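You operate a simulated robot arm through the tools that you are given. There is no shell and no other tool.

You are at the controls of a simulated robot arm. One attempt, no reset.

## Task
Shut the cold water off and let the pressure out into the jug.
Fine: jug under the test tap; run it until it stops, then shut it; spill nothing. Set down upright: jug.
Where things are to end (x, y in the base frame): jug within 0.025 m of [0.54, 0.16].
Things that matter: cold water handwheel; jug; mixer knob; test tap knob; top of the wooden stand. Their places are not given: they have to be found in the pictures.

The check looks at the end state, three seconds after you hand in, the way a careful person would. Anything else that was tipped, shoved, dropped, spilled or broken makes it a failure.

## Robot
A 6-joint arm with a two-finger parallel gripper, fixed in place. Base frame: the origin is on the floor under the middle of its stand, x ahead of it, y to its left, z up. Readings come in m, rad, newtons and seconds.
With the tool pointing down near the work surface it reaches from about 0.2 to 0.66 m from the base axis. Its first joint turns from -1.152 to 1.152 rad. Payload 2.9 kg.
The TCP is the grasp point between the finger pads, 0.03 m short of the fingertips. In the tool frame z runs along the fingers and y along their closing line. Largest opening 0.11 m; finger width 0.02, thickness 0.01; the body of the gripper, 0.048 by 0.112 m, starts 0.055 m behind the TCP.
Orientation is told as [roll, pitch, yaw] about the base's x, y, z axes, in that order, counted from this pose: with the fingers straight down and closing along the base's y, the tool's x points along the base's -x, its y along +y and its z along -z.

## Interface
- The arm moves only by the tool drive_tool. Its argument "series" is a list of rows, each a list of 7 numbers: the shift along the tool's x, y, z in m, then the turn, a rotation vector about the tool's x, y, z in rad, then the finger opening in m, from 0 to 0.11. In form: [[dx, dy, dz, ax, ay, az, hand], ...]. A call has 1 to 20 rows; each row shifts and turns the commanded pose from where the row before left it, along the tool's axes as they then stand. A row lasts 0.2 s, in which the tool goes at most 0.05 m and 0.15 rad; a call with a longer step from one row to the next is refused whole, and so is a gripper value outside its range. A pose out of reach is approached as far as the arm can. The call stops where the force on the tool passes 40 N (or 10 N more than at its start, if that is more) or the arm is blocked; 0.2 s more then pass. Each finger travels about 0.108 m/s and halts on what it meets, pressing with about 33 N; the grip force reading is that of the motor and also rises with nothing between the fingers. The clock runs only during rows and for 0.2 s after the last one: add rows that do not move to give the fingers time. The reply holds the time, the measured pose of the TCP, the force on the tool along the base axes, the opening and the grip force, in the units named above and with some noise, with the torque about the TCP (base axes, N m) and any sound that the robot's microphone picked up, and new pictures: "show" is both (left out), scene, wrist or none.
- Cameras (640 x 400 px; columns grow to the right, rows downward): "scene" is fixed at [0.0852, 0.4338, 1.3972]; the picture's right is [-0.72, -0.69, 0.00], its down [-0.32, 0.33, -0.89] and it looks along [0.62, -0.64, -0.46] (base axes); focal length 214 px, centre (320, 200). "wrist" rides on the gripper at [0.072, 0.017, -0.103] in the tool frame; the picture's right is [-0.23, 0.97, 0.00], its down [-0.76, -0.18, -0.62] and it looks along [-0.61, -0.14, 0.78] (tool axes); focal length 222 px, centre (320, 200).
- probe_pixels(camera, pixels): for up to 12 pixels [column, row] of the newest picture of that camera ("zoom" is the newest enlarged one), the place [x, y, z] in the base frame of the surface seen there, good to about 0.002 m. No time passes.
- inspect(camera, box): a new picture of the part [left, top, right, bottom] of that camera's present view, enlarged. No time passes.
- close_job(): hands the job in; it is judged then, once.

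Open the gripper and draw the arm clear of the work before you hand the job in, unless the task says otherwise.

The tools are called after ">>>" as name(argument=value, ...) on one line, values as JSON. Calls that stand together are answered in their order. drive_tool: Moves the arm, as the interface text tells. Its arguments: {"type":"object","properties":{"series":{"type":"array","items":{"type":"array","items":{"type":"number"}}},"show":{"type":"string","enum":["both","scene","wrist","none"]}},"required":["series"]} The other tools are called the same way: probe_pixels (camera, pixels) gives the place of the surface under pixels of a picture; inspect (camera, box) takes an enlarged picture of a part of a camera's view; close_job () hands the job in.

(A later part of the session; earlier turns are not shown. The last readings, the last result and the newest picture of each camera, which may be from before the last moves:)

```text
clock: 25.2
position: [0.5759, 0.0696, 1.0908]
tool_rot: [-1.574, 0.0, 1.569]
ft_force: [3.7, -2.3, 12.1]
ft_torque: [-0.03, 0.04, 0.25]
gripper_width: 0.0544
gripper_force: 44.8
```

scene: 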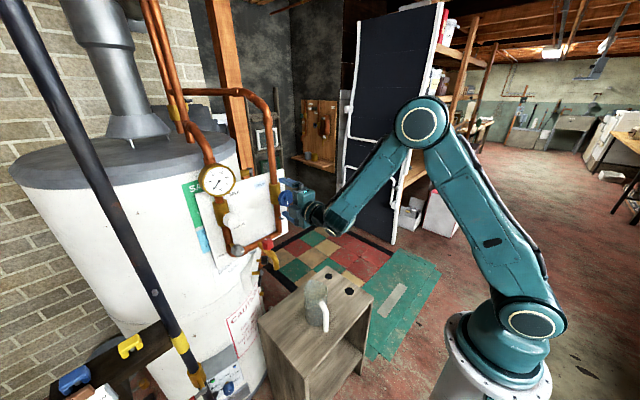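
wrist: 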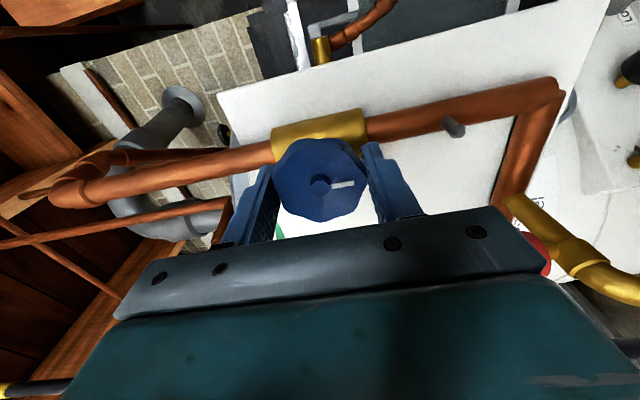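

The wheel is gripped (width 0.0544, 45 N). I'll ease the TCP up slightly to relieve the 12 N and start turning clockwise.

>>> drive_tool(series=[[0, -0.0015, 0, 0, 0, 0, 0.04], [0, 0, 0, 0, 0, 0.1, 0.04], [0, 0, 0, 0, 0, 0.1, 0.04], [0, 0, 0, 0, 0, 0.1, 0.04]], show="wrist")

```text
clock: 26.2
position: [0.5764, 0.069, 1.0904]
tool_rot: [-1.571, -0.303, 1.57]
ft_force: [0.3, 0.4, 6.4]
ft_torque: [-0.03, 0.39, 1.09]
gripper_width: 0.0543
gripper_force: 44.7
```

wrist: 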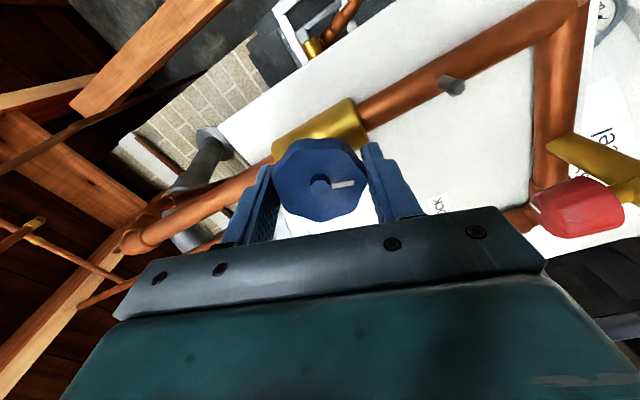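

The mark stays fixed relative to the gripper while the panel rotates in view, so the wheel turns with the tool. I'll keep turning clockwise.

>>> drive_tool(series=[[0, 0, 0, 0, 0, 0.12, 0.04], [0, 0, 0, 0, 0, 0.12, 0.04], [0, 0, 0, 0, 0, 0.12, 0.04], [0, 0, 0, 0, 0, 0.12, 0.04], [0, 0, 0, 0, 0, 0.12, 0.04]], show="wrist")

```text
clock: 27.4
position: [0.5751, 0.0709, 1.0896]
tool_rot: [-1.569, -0.904, 1.569]
ft_force: [17.4, 6.4, -0.6]
ft_torque: [0.01, 0.24, 0.47]
gripper_width: 0.0545
gripper_force: 45.2
```

wrist: 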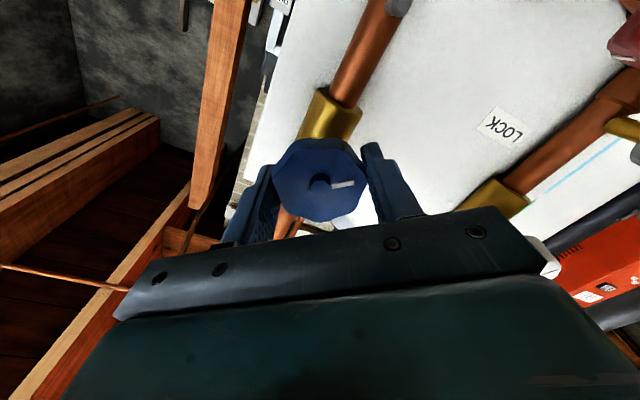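

About 0.9 rad done; a 17 N forward pull has built up, so I'll let the tool follow slightly inward while continuing the turn.

>>> drive_tool(series=[[0, 0, 0.001, 0, 0, 0.1, 0.04], [0, 0, 0.0005, 0, 0, 0.12, 0.04], [0, 0, 0, 0, 0, 0.12, 0.04], [0, 0, 0, 0, 0, 0.12, 0.04]], show="wrist")

```text
clock: 28.4
position: [0.5757, 0.07, 1.0904]
tool_rot: [-1.563, -1.363, 1.563]
ft_force: [-19.1, 5.5, 0.6]
ft_torque: [0.0, 0.42, 0.5]
gripper_width: 0.0545
gripper_force: 44.9
```

wrist: 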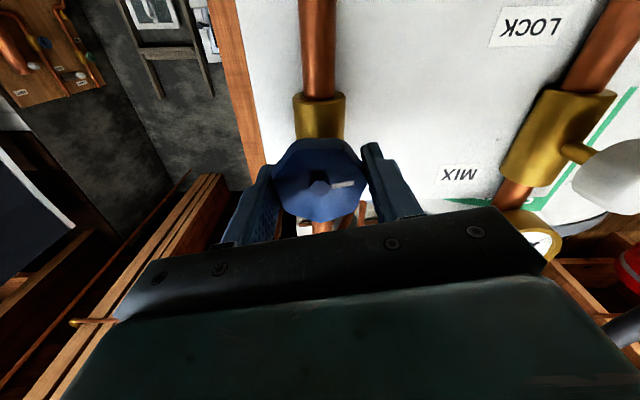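

The wheel has turned about 1.36 rad and its mark now points left (+y). Force reversed to -19 N, so I'll back off 0.7 mm and continue clockwise.

>>> drive_tool(series=[[0, 0, -0.0007, 0, 0, 0.1, 0.04], [0, 0, 0, 0, 0, 0.12, 0.04], [0, 0, 0, 0, 0, 0.12, 0.04], [0, 0, 0, 0, 0, 0.12, 0.04]])

```text
clock: 29.4
position: [0.5758, 0.0701, 1.0906]
tool_rot: [1.568, -1.319, -1.568]
ft_force: [-16.6, 9.0, -7.9]
ft_torque: [0.0, -1.11, -0.19]
gripper_width: 0.0545
gripper_force: 45.4
```

scene: 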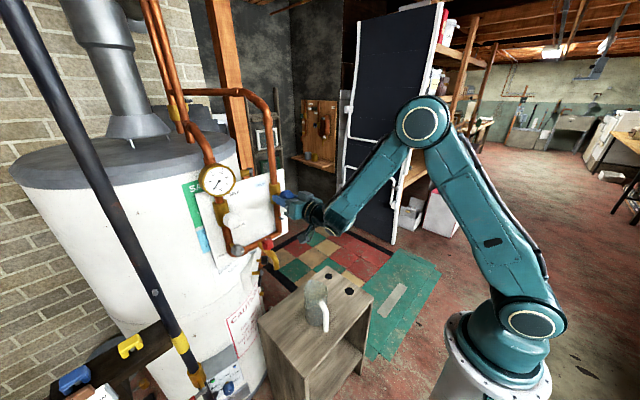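
wrist: 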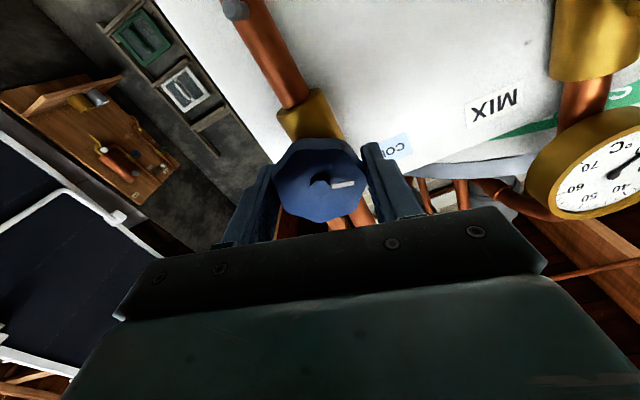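

About 1.82 rad turned, still free. Continuing clockwise with small force relief.

>>> drive_tool(series=[[0, 0, -0.0006, 0, 0, 0.1, 0.04], [0, 0, 0, 0, 0, 0.12, 0.04], [0, 0, 0, 0, 0, 0.12, 0.04], [0, 0, 0, 0, 0, 0.12, 0.04], [0, 0, 0, 0, 0, 0.12, 0.04]], show="wrist")

```text
clock: 30.6
position: [0.5764, 0.0705, 1.0899]
tool_rot: [1.569, -0.736, -1.57]
ft_force: [-1.1, 14.5, -12.7]
ft_torque: [-0.02, -0.32, 0.24]
gripper_width: 0.0544
gripper_force: 45.1
```

wrist: 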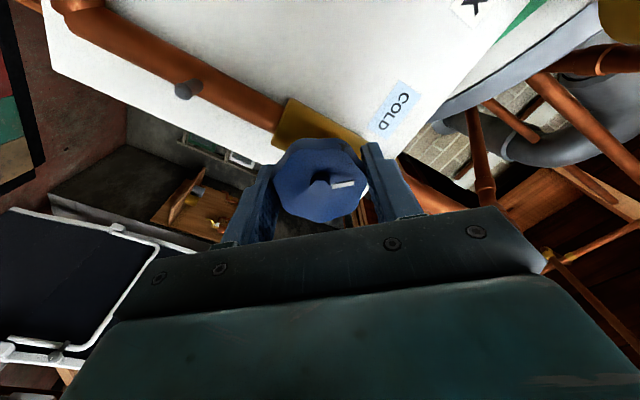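

About 2.4 rad turned. A sideways force of 19 N along tool +x has built up; I'll ease 0.7 mm that way and keep turning.

>>> drive_tool(series=[[0.0008, 0, 0, 0, 0, 0.1, 0.04], [0, 0, 0, 0, 0, 0.12, 0.04], [0, 0, 0, 0, 0, 0.12, 0.04], [0, 0, 0, 0, 0, 0.12, 0.04], [0, 0, 0, 0, 0, 0.12, 0.04]], show="wrist")

```text
clock: 31.8
position: [0.576, 0.0701, 1.0895]
tool_rot: [1.57, -0.158, -1.573]
ft_force: [6.2, 13.4, -10.2]
ft_torque: [-0.01, -0.64, -0.85]
gripper_width: 0.0545
gripper_force: 44.6
```

wrist: 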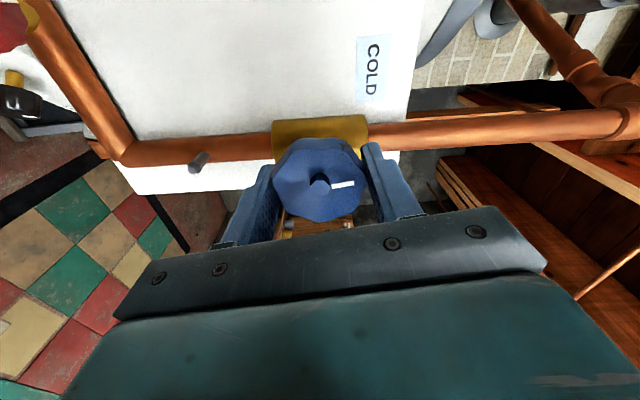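

About 2.98 rad turned; the mark now points up. Continuing clockwise to look for the stop.

>>> drive_tool(series=[[0.0006, -0.0003, 0, 0, 0, 0.1, 0.04], [0, 0, 0, 0, 0, 0.12, 0.04], [0, 0, 0, 0, 0, 0.12, 0.04], [0, 0, 0, 0, 0, 0.12, 0.04], [0, 0, 0, 0, 0, 0.12, 0.04]], show="wrist")

```text
clock: 33.0
position: [0.5773, 0.0696, 1.0897]
tool_rot: [1.573, 0.423, -1.573]
ft_force: [-0.8, 0.7, 0.9]
ft_torque: [-0.44, 0.14, -0.08]
gripper_width: 0.0548
gripper_force: 44.8
```

wrist: 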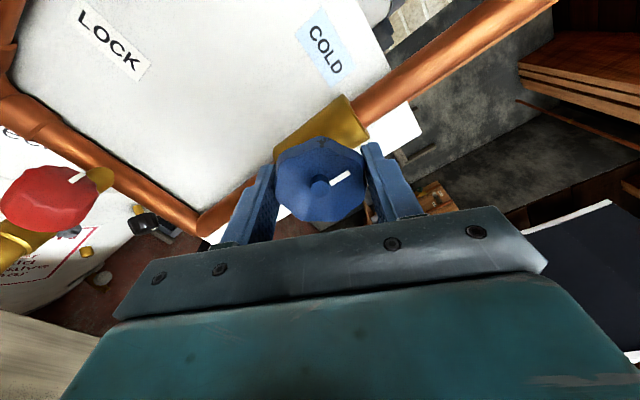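

The mark has lagged behind the gripper on this last stretch (now tilted at (340,177)), and a -0.44 N·m torque appeared: the wheel seems to have met its stop. I'll check the mark closely.

>>> inspect(camera="wrist", box=[260, 120, 380, 230])

>>> probe_pixels(camera="wrist", pixels=[[333, 181], [348, 173], [319, 188]])

>>> drive_tool(series=[[0, 0, 0, 0, 0, 0.1, 0.04], [0, 0, 0, 0, 0, 0, 0.04]], show="wrist")

```text
3.64 times, centred on (320, 175) of wrist
```

zoom: 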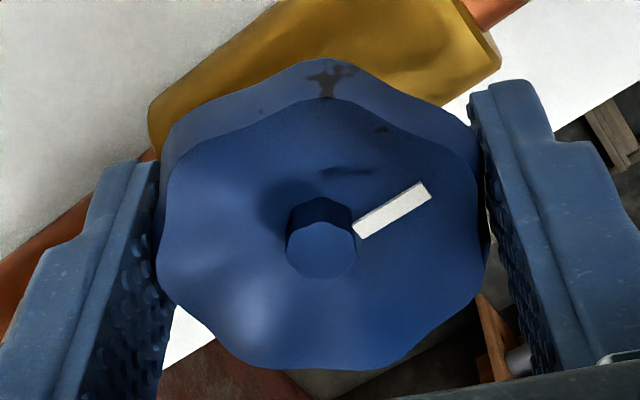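

```text
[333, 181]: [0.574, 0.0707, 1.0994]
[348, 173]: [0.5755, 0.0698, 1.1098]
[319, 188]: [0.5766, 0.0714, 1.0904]
```

```text
clock: 33.6
position: [0.5759, 0.0692, 1.0902]
tool_rot: [1.572, 0.519, -1.571]
ft_force: [4.7, 0.1, 3.0]
ft_torque: [-1.64, 0.06, -0.19]
gripper_width: 0.0549
gripper_force: 45.1
```

wrist: 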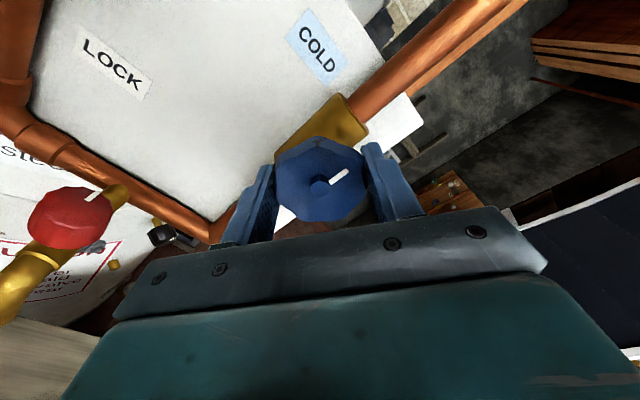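

The mark now points straight up (from (0.0714, 1.0904) to (0.0698, 1.1098)) and the torque rose to -1.64 N·m with no further turning: the wheel is at its clockwise stop, closed. I'll open the fingers and back away.

>>> drive_tool(series=[[0, 0, 0, 0, 0, 0, 0.11], [0, 0, 0, 0, 0, 0, 0.11], [0, 0, 0, 0, 0, 0, 0.11], [0, 0, -0.015, 0, 0, 0, 0.11], [0, 0, -0.015, 0, 0, 0, 0.11], [0, 0, -0.01, 0, 0, 0, 0.11]])

```text
clock: 35.0
position: [0.5366, 0.0714, 1.091]
tool_rot: [1.572, 0.521, -1.571]
ft_force: [-0.6, -0.1, 0.2]
ft_torque: [0.0, -0.01, 0.02]
gripper_width: 0.1102
gripper_force: 0.1
```

scene: 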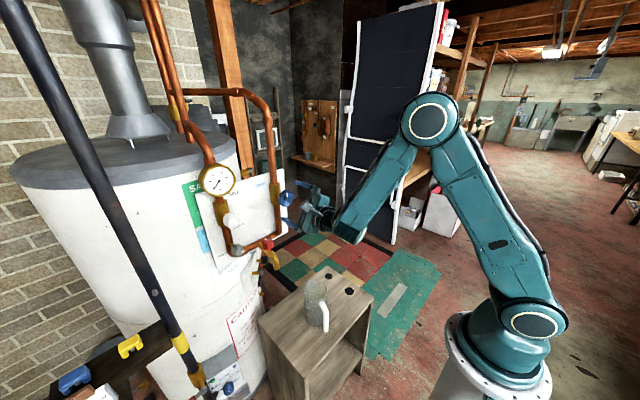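
wrist: 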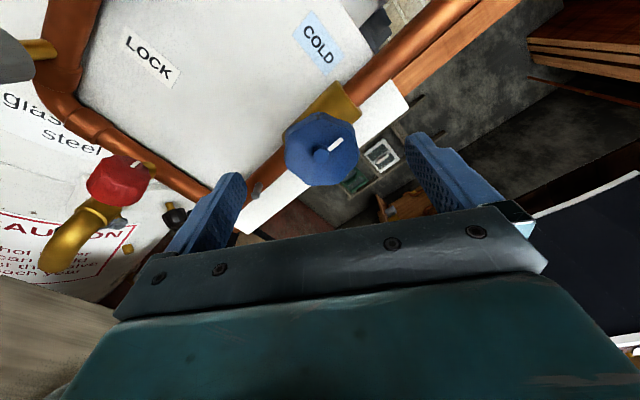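

The wheel is released and the arm is clear. Next is the jug: I'll enlarge it in the scene picture to measure its body, rim and handle.

>>> inspect(camera="scene", box=[276, 260, 356, 350])

```text
4.44 times, centred on (316, 305) of scene
```

zoom: 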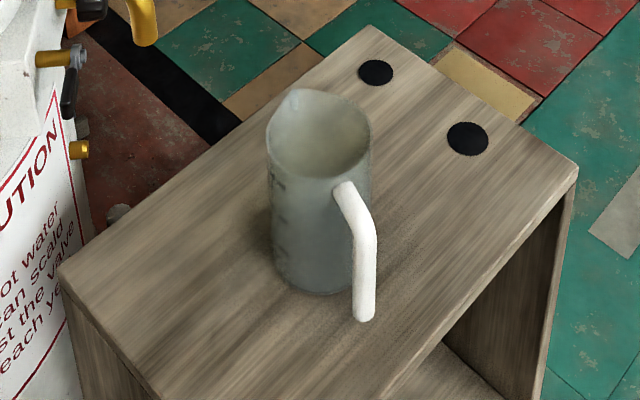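

The jug is a translucent grey cylinder with a lip toward upper-left and a white handle at lower right. I'll probe rim, base, handle and stand edges in this zoom.

>>> probe_pixels(camera="zoom", pixels=[[272, 140], [367, 135], [335, 100], [292, 94], [322, 182], [312, 285], [280, 265], [345, 192], [366, 235], [364, 310], [300, 230], [335, 260]])

>>> probe_pixels(camera="zoom", pixels=[[65, 275], [370, 32], [572, 180], [165, 380], [385, 385], [310, 150], [355, 160], [325, 130], [372, 225], [358, 235], [240, 240], [200, 310]])

```text
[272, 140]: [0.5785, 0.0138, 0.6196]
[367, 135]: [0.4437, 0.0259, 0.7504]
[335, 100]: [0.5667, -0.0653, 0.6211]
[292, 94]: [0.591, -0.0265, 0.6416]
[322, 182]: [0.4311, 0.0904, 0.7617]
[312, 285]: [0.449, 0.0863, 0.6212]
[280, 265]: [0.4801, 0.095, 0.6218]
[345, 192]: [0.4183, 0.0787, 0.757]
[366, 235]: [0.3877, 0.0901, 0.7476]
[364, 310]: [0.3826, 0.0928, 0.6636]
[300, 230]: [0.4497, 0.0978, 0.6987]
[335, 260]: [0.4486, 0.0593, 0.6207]
```

```text
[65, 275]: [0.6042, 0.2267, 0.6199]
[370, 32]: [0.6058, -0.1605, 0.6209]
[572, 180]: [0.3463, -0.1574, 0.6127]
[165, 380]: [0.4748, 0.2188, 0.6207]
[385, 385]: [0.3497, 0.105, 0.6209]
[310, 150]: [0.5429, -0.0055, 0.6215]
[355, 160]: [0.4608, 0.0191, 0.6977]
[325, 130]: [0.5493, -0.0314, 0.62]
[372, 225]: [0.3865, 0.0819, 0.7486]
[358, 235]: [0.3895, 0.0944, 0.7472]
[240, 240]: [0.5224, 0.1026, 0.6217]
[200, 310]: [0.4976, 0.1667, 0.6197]
```

The jug axis is about (0.455, 0.062), radius about 0.037, rim z ≈ 0.76; its handle bar is near (0.385, 0.091) from z ≈ 0.65 to 0.75, pointing back toward the robot. I'll first roll the tool back to zero roll here, clear of the wheel.

>>> drive_tool(series=[[0, 0, 0, 0, 0, -0.15, 0.11], [0, 0, 0, 0, 0, -0.15, 0.11], [0, 0, 0, 0, 0, -0.15, 0.11], [0, 0, 0, 0, 0, -0.15, 0.11], [0, 0, 0, 0, 0, -0.15, 0.11], [0, 0, 0, 0, 0, -0.15, 0.11], [0, 0, 0, 0, 0, -0.15, 0.11], [0, 0, 0, 0, 0, -0.15, 0.11], [0, 0, 0, 0, 0, -0.15, 0.11], [0, 0, 0, 0, 0, -0.15, 0.11], [0, 0, 0, 0, 0, -0.15, 0.11], [0, 0, 0, 0, 0, -0.15, 0.11], [0, 0, 0, 0, 0, -0.15, 0.11], [0, 0, 0, 0, 0, -0.142, 0.11]])

```text
clock: 38.0
position: [0.535, 0.0707, 1.0891]
tool_rot: [-1.616, -1.569, 1.614]
ft_force: [-1.2, -0.7, -0.7]
ft_torque: [0.02, 0.01, -0.03]
gripper_width: 0.1101
gripper_force: 0.1
```

scene: 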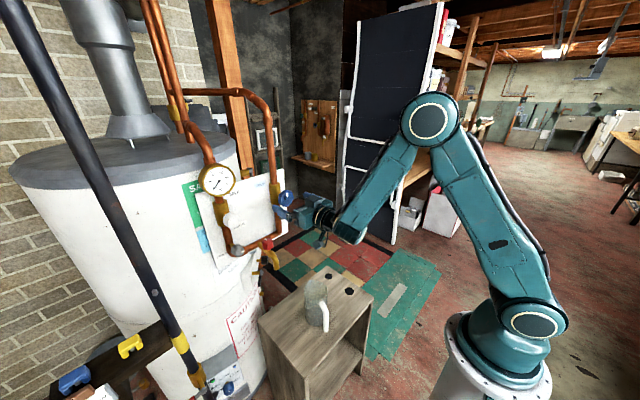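
wrist: 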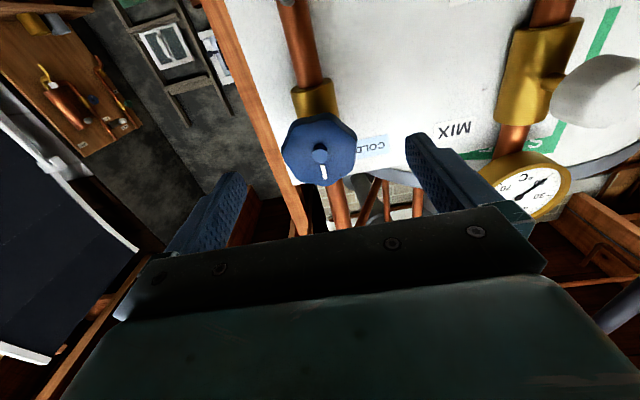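

Roll is back to zero and the wheel's mark still points up. Now I'll pitch the tool down to about 60° below horizontal and move back and down towards the jug's handle side.

>>> drive_tool(series=[[0, 0, 0, 0, 0.15, 0, 0.11], [0, 0, 0, 0, 0.15, 0, 0.11], [0, 0, 0, 0, 0.15, 0, 0.11], [0, 0, 0, 0, 0.15, 0, 0.11], [0, 0, 0, 0, 0.15, 0, 0.11], [0, 0, 0, 0, 0.15, 0, 0.11], [0, 0, 0, 0, 0.15, 0, 0.11], [0.0428, 0.006, 0.0124, 0, 0, 0, 0.11], [0.0428, 0.006, 0.0124, 0, 0, 0, 0.11], [0.0428, 0.006, 0.0124, 0, 0, 0, 0.11], [0.0428, 0.006, 0.0124, 0, 0, 0, 0.11], [0.0428, 0.006, 0.0124, 0, 0, 0, 0.11]])

```text
clock: 40.6
position: [0.3812, 0.1011, 0.9318]
tool_rot: [0.002, -0.523, -0.001]
ft_force: [-0.7, 0.0, 0.9]
ft_torque: [0.02, -0.01, 0.01]
gripper_width: 0.11
gripper_force: 0.0
```

scene: 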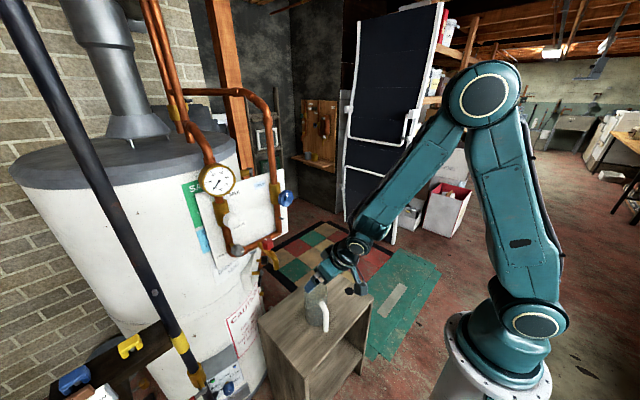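
wrist: 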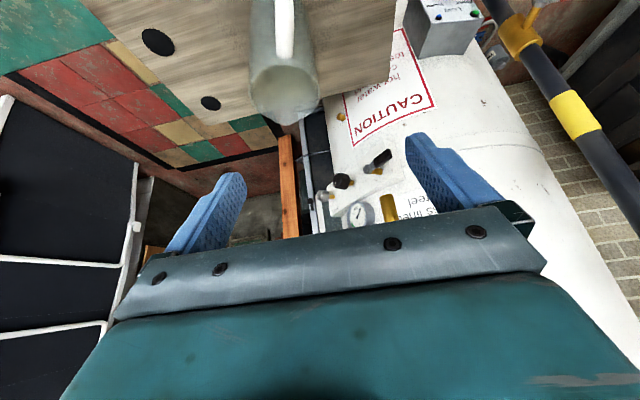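

The jug is now seen from above at (283,90) with its handle at (284,30). I'll enlarge and probe it.

>>> inspect(camera="wrist", box=[200, 0, 380, 130])

>>> probe_pixels(camera="wrist", pixels=[[284, 10], [284, 30], [284, 50], [284, 62], [252, 85], [317, 85], [250, 95], [280, 125], [316, 95], [270, 65], [300, 65], [255, 50]])

```text
3.08 times, centred on (290, 65) of wrist
```

zoom: 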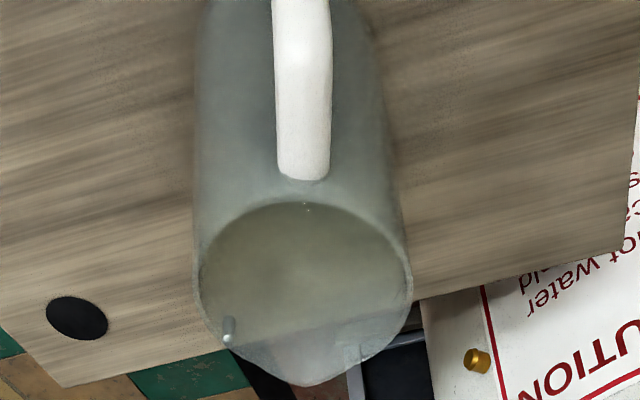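

```text
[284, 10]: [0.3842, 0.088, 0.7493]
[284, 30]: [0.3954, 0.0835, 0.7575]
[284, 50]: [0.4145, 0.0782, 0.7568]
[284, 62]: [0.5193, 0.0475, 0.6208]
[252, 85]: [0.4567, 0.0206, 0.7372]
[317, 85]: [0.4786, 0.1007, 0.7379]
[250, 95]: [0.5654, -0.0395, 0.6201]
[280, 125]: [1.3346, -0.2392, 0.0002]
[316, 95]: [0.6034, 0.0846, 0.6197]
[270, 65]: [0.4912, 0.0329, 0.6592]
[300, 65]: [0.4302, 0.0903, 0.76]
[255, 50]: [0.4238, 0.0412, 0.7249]
```

Circle fit from the probes: jug centre about (0.460, 0.0625), R about 0.042; the handle bar sits about 0.073 m out at direction (-0.947, 0.322). I'll yaw the tool -0.328 to face the handle and descend to a pre-grasp point behind and above it.

>>> drive_tool(series=[[0, 0, 0, 0.0546, 0, 0.0947, 0.11], [0, 0, 0, 0.0546, 0, 0.0947, 0.11], [0, 0, 0, 0.0546, 0, 0.0947, 0.11], [0.0254, -0.0027, 0.031, 0, 0, 0, 0.11], [0.0254, -0.0027, 0.031, 0, 0, 0, 0.11], [0.0254, -0.0027, 0.031, 0, 0, 0, 0.11], [0.0254, -0.0027, 0.031, 0, 0, 0, 0.11]])

```text
clock: 42.2
position: [0.3515, 0.0989, 0.7708]
tool_rot: [-0.001, -0.521, -0.33]
ft_force: [-0.4, 0.2, 0.1]
ft_torque: [0.02, -0.02, 0.01]
gripper_width: 0.1102
gripper_force: 0.1
```

scene: 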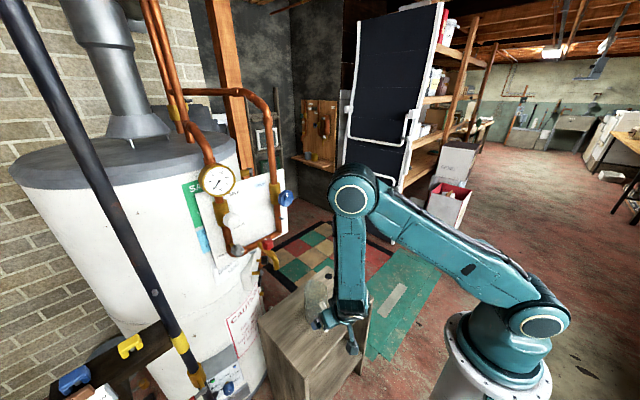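
wrist: 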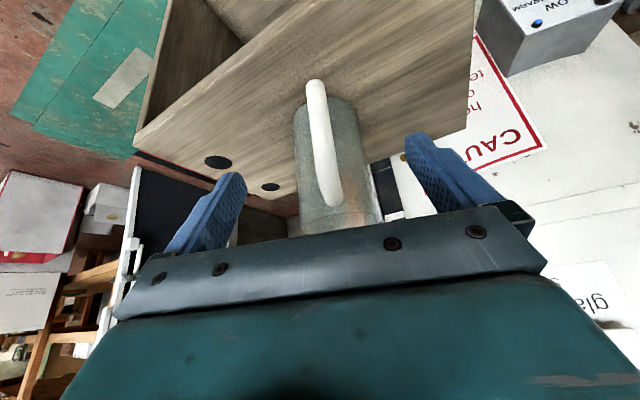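

The handle is now between the fingers, running from (316,85) to (332,200). I'll probe along it and the jug body for precise alignment.

>>> inspect(camera="wrist", box=[250, 60, 410, 240])

>>> probe_pixels(camera="wrist", pixels=[[316, 88], [320, 115], [325, 140], [330, 170], [331, 195], [318, 140], [332, 140], [300, 130], [355, 130], [345, 105], [305, 105], [310, 82]])

```text
2.22 times, centred on (330, 150) of wrist
```

zoom: 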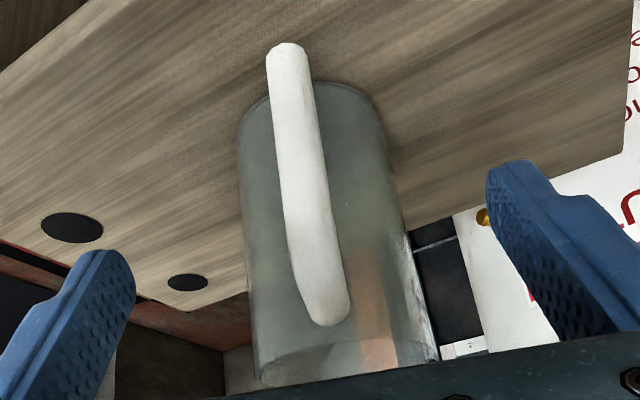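

```text
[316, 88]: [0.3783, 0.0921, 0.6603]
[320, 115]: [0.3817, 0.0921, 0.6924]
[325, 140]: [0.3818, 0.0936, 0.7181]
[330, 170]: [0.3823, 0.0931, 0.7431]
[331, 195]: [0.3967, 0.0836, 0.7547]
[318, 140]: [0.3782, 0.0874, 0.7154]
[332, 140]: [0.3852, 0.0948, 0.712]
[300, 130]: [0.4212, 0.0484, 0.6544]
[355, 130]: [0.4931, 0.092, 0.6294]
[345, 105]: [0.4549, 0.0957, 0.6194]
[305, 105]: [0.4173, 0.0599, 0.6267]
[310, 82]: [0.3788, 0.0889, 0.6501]
```

The handle bar centre is about (0.389, 0.0895), spanning z = 0.65–0.75. I'll advance 0.076 along the tool axis so the pads straddle the bar at z ≈ 0.705.

>>> drive_tool(series=[[0, 0.0032, 0.0254, 0, 0, 0, 0.11], [0, 0, 0.0254, 0, 0, 0, 0.11], [0, 0, 0.0254, 0, 0, 0, 0.11]])

```text
clock: 43.0
position: [0.3899, 0.0917, 0.7039]
tool_rot: [0.0, -0.523, -0.329]
ft_force: [0.5, 0.0, 0.5]
ft_torque: [0.01, 0.03, 0.0]
gripper_width: 0.11
gripper_force: 0.1
```

scene: 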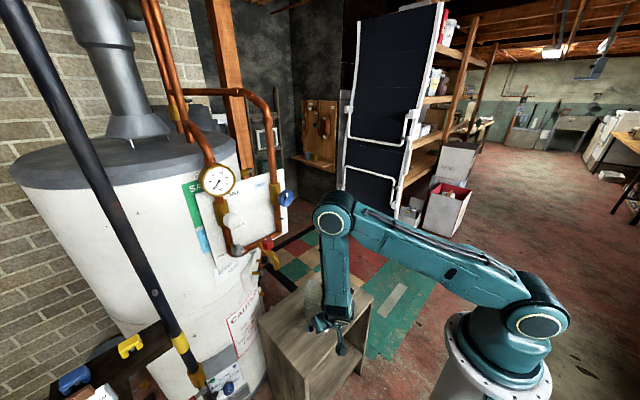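
wrist: 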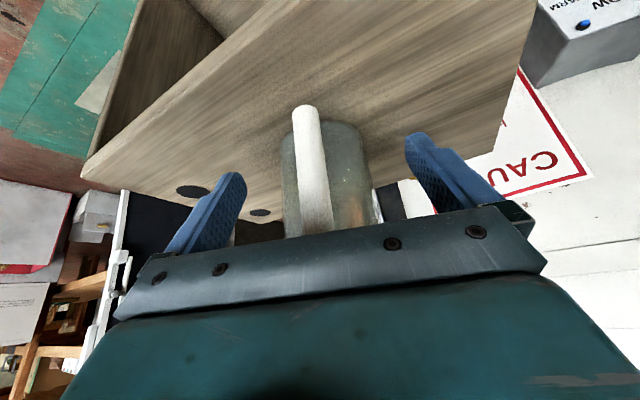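

The bar appears at about (315,175), slightly left of the mid-line between the fingers. I'll probe it to correct the centring before closing.

>>> probe_pixels(camera="wrist", pixels=[[306, 130], [313, 150], [315, 175], [317, 200], [305, 175], [324, 175], [330, 210], [304, 210], [240, 180], [412, 145]])

```text
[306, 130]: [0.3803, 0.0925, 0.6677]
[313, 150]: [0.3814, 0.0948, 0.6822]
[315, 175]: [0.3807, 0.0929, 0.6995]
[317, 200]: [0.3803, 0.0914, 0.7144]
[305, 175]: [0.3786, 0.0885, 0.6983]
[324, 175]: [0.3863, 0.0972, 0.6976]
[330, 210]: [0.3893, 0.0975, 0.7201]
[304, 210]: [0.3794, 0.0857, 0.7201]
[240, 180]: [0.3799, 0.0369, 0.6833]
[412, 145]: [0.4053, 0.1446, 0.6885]
```

Bar centre is 1.5 mm to the tool's -y of the TCP; I'll correct that and close on the handle.

>>> drive_tool(series=[[0, -0.0015, 0, 0, 0, 0, 0.11], [0, 0, 0, 0, 0, 0, 0.06], [0, 0, 0, 0, 0, 0, 0.03], [0, 0, 0, 0, 0, 0, 0.005], [0, 0, 0, 0, 0, 0, 0.005], [0, 0, 0, 0, 0, 0, 0.005]])

```text
clock: 44.4
position: [0.3889, 0.0888, 0.7039]
tool_rot: [0.0, -0.52, -0.33]
ft_force: [0.9, 0.3, 0.4]
ft_torque: [0.03, 0.08, 0.01]
gripper_width: 0.0174
gripper_force: 32.4
```

scene: 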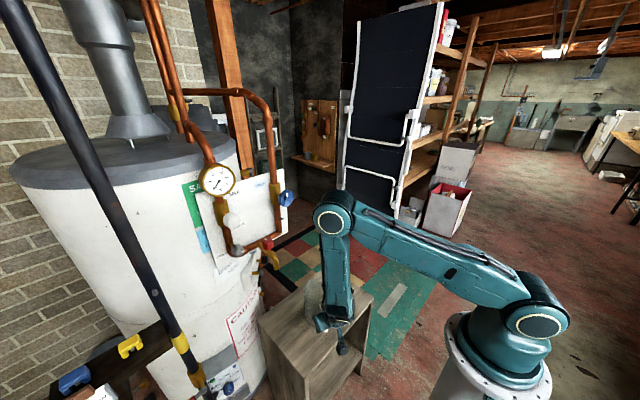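
wrist: 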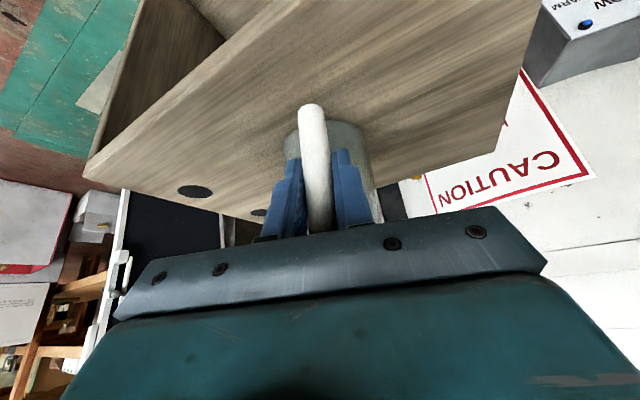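

The handle is held (0.0174 wide, 32 N). I'll lift just 8 mm and see whether the jug stays level.

>>> drive_tool(series=[[-0.002, 0, -0.0035, 0, 0, 0, 0.005], [-0.002, 0, -0.0035, 0, 0, 0, 0.005], [0, 0, 0, 0, 0, 0, 0.005]])

>>> inspect(camera="scene", box=[276, 250, 376, 340])

>>> inspect(camera="wrist", box=[250, 80, 410, 240])

```text
clock: 45.2
position: [0.3899, 0.0902, 0.7133]
tool_rot: [0.0, -0.523, -0.329]
ft_force: [-0.2, 0.5, -1.3]
ft_torque: [0.04, 0.06, 0.03]
gripper_width: 0.0175
gripper_force: 32.7
```

scene: 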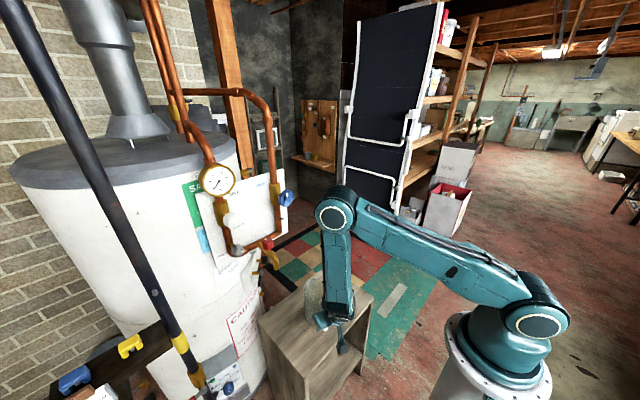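
wrist: 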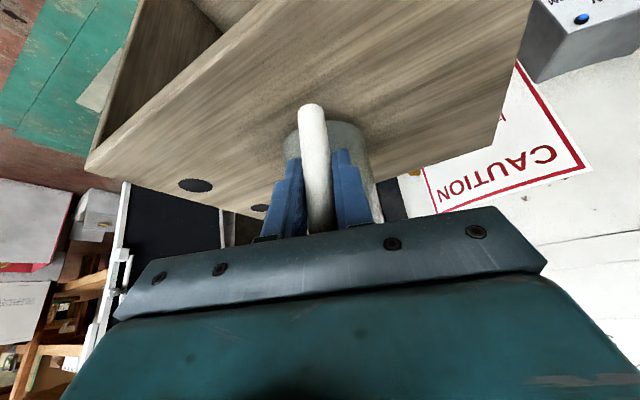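

```text
4.44 times, centred on (326, 295) of scene
```

zoom: 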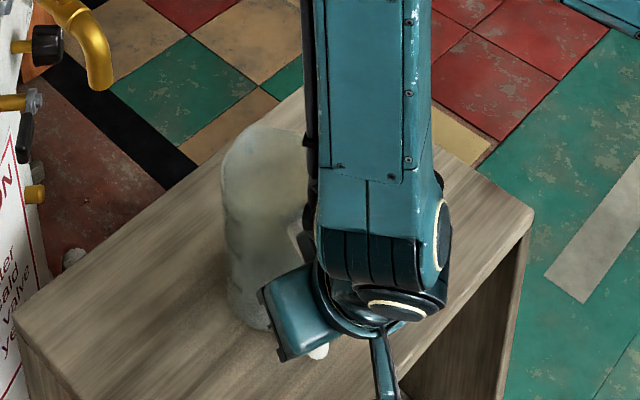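

```text
2.50 times, centred on (330, 160) of wrist
```

zoom: 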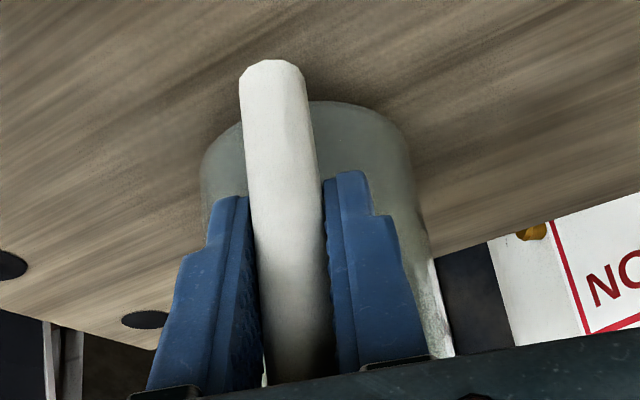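

The jug hangs level and light (about 1.5–2 N). I'll carry it 8 cm forward and 9.75 cm left at this small height to centre it on (0.54, 0.16).

>>> drive_tool(series=[[-0.0048, 0.01476, 0.00278, 0, 0, 0, 0.005], [-0.0048, 0.01476, 0.00278, 0, 0, 0, 0.005], [-0.0048, 0.01476, 0.00278, 0, 0, 0, 0.005], [-0.0048, 0.01476, 0.00278, 0, 0, 0, 0.005], [-0.0048, 0.01476, 0.00278, 0, 0, 0, 0.005], [-0.0048, 0.01476, 0.00278, 0, 0, 0, 0.005], [-0.0048, 0.01476, 0.00278, 0, 0, 0, 0.005], [-0.0048, 0.01476, 0.00278, 0, 0, 0, 0.005]])

>>> inspect(camera="scene", box=[236, 220, 376, 350])

```text
clock: 47.0
position: [0.4708, 0.1854, 0.7122]
tool_rot: [-0.001, -0.522, -0.327]
ft_force: [0.5, -0.9, -2.0]
ft_torque: [0.04, 0.1, 0.01]
gripper_width: 0.0172
gripper_force: 32.9
```

scene: 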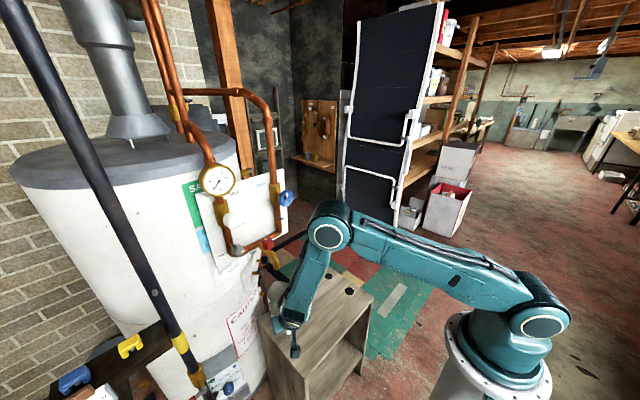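
wrist: 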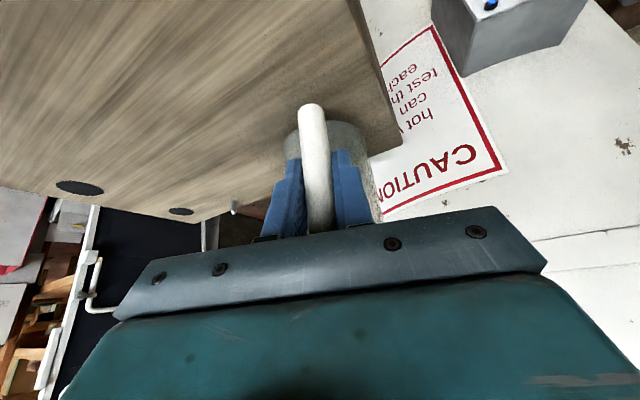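

```text
3.08 times, centred on (306, 285) of scene
```

zoom: 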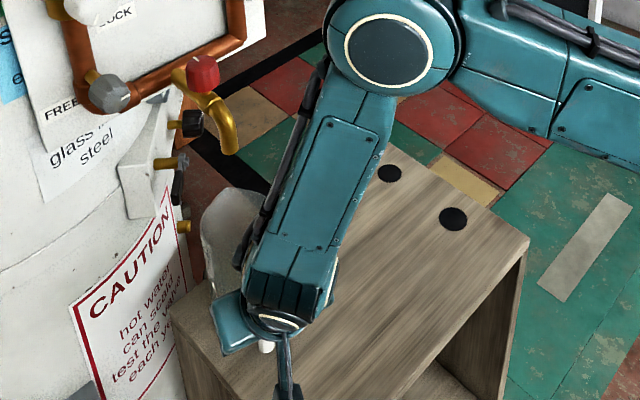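

The jug is over the target (estimated centre (0.541, 0.159)). I'll lower it gently by about 8–9 mm onto the stand.

>>> drive_tool(series=[[0.0015, 0, 0.0026, 0, 0, 0, 0.005], [0.0015, 0, 0.0026, 0, 0, 0, 0.005], [0.001, 0, 0.0017, 0, 0, 0, 0.005], [0, 0, 0, 0, 0, 0, 0.005]])

```text
clock: 48.0
position: [0.4697, 0.1865, 0.7041]
tool_rot: [0.0, -0.522, -0.33]
ft_force: [-0.1, 0.0, -1.1]
ft_torque: [0.04, 0.12, 0.0]
gripper_width: 0.0175
gripper_force: 32.7
```

scene: 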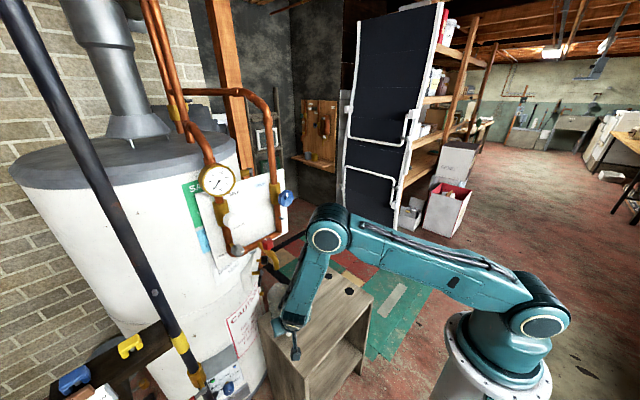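
wrist: 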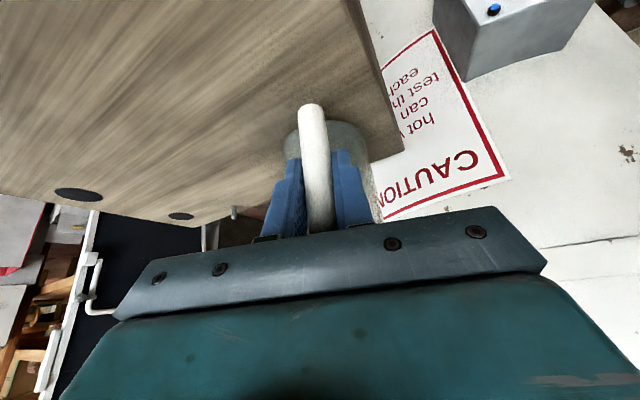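

Still about -1 N of weight on the tool, so the jug may be just about to touch. I'll lower another 1.5 mm in small steps and watch the force.

>>> drive_tool(series=[[0.0004, 0, 0.0007, 0, 0, 0, 0.005], [0.0004, 0, 0.0006, 0, 0, 0, 0.005], [0, 0, 0, 0, 0, 0, 0.005]], show="wrist")

```text
clock: 48.8
position: [0.4708, 0.1853, 0.7048]
tool_rot: [0.0, -0.527, -0.331]
ft_force: [-4.4, 0.3, 12.4]
ft_torque: [-0.12, -0.06, -0.07]
gripper_width: 0.0173
gripper_force: 33.0
```

wrist: 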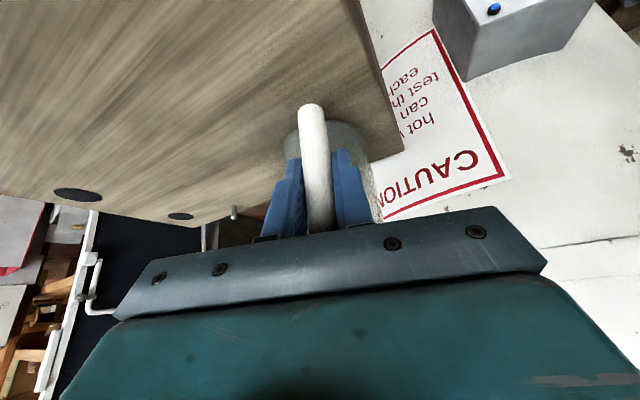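

Contact confirmed (+12 N). I'll ease up 0.6 mm, open the fingers and withdraw straight back along the tool axis.

>>> drive_tool(series=[[-0.0004, 0, -0.0006, 0, 0, 0, 0.005], [0, 0, 0, 0, 0, 0, 0.03], [0, 0, 0, 0, 0, 0, 0.06], [0, 0, 0, 0, 0, 0, 0.06], [0, 0, -0.02, 0, 0, 0, 0.06], [0, 0, -0.02, 0, 0, 0, 0.08], [0, 0, -0.02, 0, 0, 0, 0.11], [0, 0, -0.03, 0, 0, 0, 0.11]])

```text
clock: 50.6
position: [0.4256, 0.2015, 0.7811]
tool_rot: [0.001, -0.522, -0.33]
ft_force: [0.2, -0.5, 0.2]
ft_torque: [0.06, 0.0, -0.03]
gripper_width: 0.1099
gripper_force: 0.0
```

scene: 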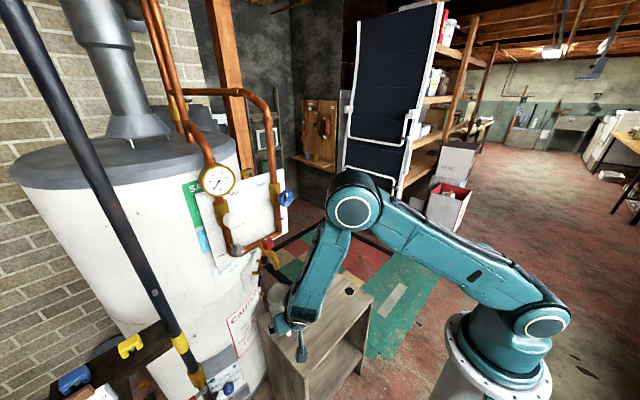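
wrist: 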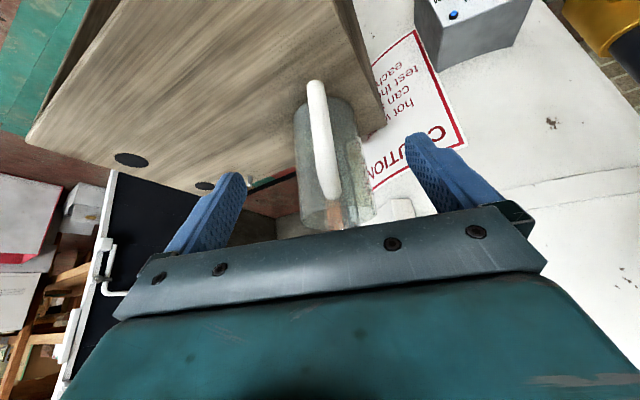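

The jug stands upright under the tap. I'll verify its place and the tap geometry in enlarged scene views before handling the red knob.

>>> inspect(camera="scene", box=[240, 225, 300, 275])

>>> probe_pixels(camera="zoom", pixels=[[290, 120], [245, 115], [335, 120], [290, 90], [275, 150], [310, 170], [285, 215], [300, 230], [270, 200], [355, 270], [370, 330], [395, 370]])

>>> probe_pixels(camera="wrist", pixels=[[300, 110], [298, 150], [300, 190], [352, 120], [362, 150], [340, 105], [318, 90], [322, 130], [330, 180], [345, 160]])

```text
8.00 times, centred on (270, 250) of scene
```

zoom: 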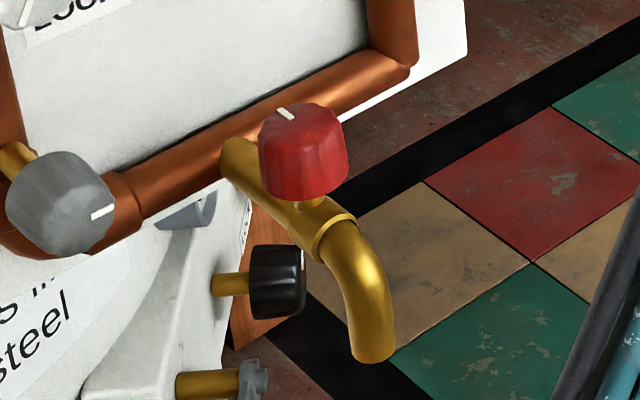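

```text
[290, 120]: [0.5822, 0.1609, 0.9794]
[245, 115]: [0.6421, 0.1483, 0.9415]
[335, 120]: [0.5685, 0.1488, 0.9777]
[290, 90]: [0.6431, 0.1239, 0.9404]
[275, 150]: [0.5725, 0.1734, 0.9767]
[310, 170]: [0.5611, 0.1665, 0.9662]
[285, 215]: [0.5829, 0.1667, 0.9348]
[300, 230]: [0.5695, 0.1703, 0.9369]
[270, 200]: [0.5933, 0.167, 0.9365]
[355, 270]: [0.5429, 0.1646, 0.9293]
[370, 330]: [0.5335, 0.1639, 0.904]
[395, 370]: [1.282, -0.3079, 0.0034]
```

```text
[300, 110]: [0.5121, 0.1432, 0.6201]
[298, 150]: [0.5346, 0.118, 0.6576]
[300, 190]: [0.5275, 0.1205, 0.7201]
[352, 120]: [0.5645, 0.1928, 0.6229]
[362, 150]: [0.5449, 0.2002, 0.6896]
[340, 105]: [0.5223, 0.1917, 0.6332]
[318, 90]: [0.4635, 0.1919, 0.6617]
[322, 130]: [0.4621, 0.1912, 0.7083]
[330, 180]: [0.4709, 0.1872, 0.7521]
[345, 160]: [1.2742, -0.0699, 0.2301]
```

Jug handle shift gives a jug centre of about (0.540, 0.161) — on target. Now I'll probe the red knob's top face for its exact axis.

>>> probe_pixels(camera="zoom", pixels=[[303, 127], [264, 132], [343, 135], [300, 107], [300, 145], [285, 113], [320, 115], [262, 170], [345, 165], [300, 190], [310, 203], [372, 352]])

```text
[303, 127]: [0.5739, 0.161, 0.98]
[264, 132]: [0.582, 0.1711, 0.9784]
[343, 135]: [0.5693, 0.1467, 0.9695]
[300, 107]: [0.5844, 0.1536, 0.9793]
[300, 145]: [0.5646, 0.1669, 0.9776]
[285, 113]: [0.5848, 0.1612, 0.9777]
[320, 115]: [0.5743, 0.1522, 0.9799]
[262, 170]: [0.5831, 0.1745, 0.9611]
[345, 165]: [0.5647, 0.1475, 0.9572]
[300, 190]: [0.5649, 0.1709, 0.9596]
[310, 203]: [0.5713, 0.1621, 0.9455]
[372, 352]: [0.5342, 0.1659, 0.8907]
```

The red knob's axis is at about (0.574, 0.161), radius about 0.015, z 0.947–0.980, with its mark toward the panel (+x). I'll withdraw from the jug, rise to z ≈ 1.09, and turn the tool vertical.

>>> drive_tool(series=[[0, 0, -0.04, 0, 0, 0, 0.11], [-0.02, 0, -0.0347, 0, 0, 0, 0.06], [-0.02, 0, -0.0347, 0, 0, 0, 0.06], [-0.02, 0, -0.0347, 0, 0, 0, 0.06], [-0.02, 0, -0.0347, 0, 0, 0, 0.06], [-0.02, 0, -0.0347, 0, 0, 0, 0.06], [-0.02, 0, -0.0347, 0, 0, 0, 0.06], [-0.018, 0, -0.0312, 0, 0, 0, 0.06], [0, 0, 0, -0.055, 0, -0.0953, 0.06], [0, 0, 0, -0.055, 0, -0.0953, 0.06], [0, 0, 0, -0.055, 0, -0.0953, 0.06], [0, 0, 0, 0, 0.15, 0, 0.06], [0, 0, 0, 0, 0.15, 0, 0.06], [0, 0, 0, 0, 0.15, 0, 0.06], [0, 0, 0, 0, 0.072, 0, 0.06]])

```text
clock: 53.8
position: [0.4086, 0.2063, 1.0934]
tool_rot: [0.0, 0.002, 0.001]
ft_force: [-0.7, -0.4, 0.0]
ft_torque: [0.03, -0.03, 0.0]
gripper_width: 0.0601
gripper_force: 0.1
```

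scene: 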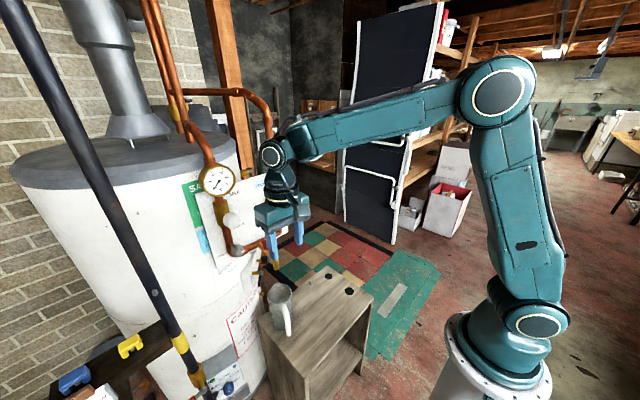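
wrist: 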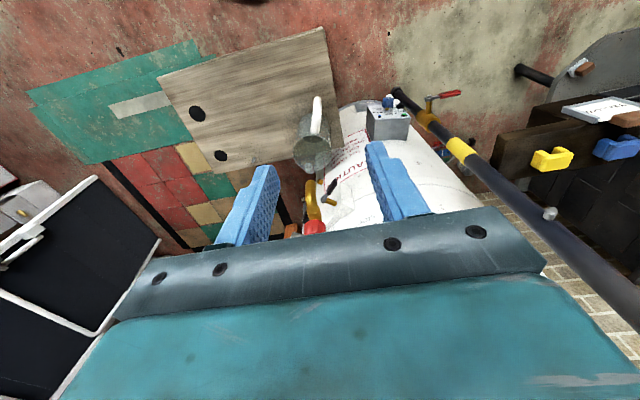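

The arm is up with the tool vertical, and the jug stands at (281,300) under the tap. I'll line up at y = 0.161 and yaw the tool by -0.7 rad to leave room for a counterclockwise opening turn.

>>> drive_tool(series=[[0, -0.0225, 0.02, 0, 0, 0, 0.06], [0, -0.0225, 0.02, 0, 0, 0, 0.06], [0, 0, 0, 0, 0, 0.14, 0.06], [0, 0, 0, 0, 0, 0.14, 0.06], [0, 0, 0, 0, 0, 0.14, 0.06], [0, 0, 0, 0, 0, 0.14, 0.06], [0, 0, 0, 0, 0, 0.14, 0.06], [-0.025, 0.021, 0, 0, 0, 0, 0.06], [-0.025, 0.021, 0, 0, 0, 0, 0.06], [-0.025, 0.021, 0, 0, 0, 0, 0.06]])

```text
clock: 56.0
position: [0.5056, 0.1607, 1.0533]
tool_rot: [0.001, 0.003, -0.699]
ft_force: [1.0, 0.1, 0.8]
ft_torque: [0.02, -0.01, 0.02]
gripper_width: 0.0596
gripper_force: 0.0
```

scene: 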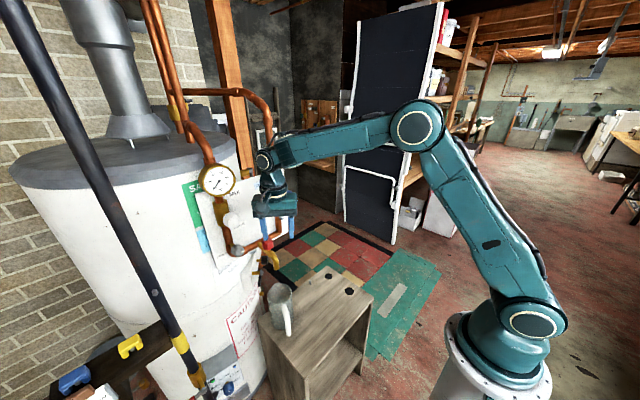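
wrist: 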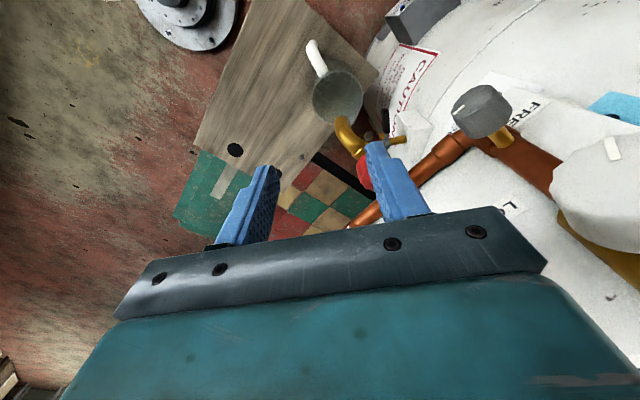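

The white mixer knob shows at right (600,190). Before moving in, I'll probe its near edge and the grey knob to confirm the gap for the gripper body.

>>> probe_pixels(camera="wrist", pixels=[[556, 185], [565, 170], [590, 155], [612, 150], [560, 215], [580, 230], [600, 200], [480, 105], [365, 178], [350, 135], [338, 95], [345, 120]])

>>> inspect(camera="wrist", box=[290, 40, 450, 220])

```text
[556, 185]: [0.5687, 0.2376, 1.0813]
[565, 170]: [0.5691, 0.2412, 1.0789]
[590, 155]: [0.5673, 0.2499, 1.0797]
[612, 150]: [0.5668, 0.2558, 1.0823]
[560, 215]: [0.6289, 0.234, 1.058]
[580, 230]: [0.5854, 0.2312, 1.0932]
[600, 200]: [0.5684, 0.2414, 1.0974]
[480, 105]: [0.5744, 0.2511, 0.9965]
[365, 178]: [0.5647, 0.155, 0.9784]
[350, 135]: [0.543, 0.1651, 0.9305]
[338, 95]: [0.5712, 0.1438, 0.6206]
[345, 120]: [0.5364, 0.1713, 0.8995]
```

```text
2.22 times, centred on (370, 130) of wrist
```

zoom: 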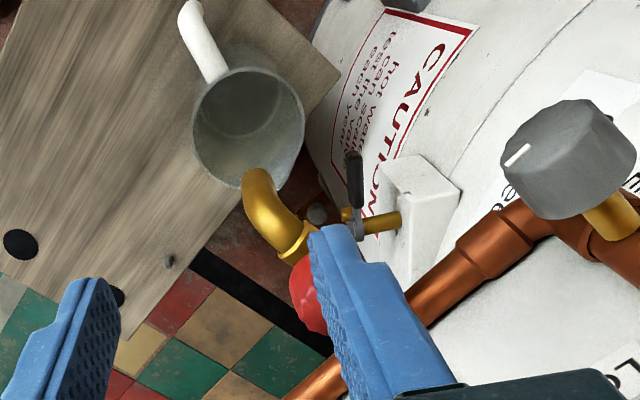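

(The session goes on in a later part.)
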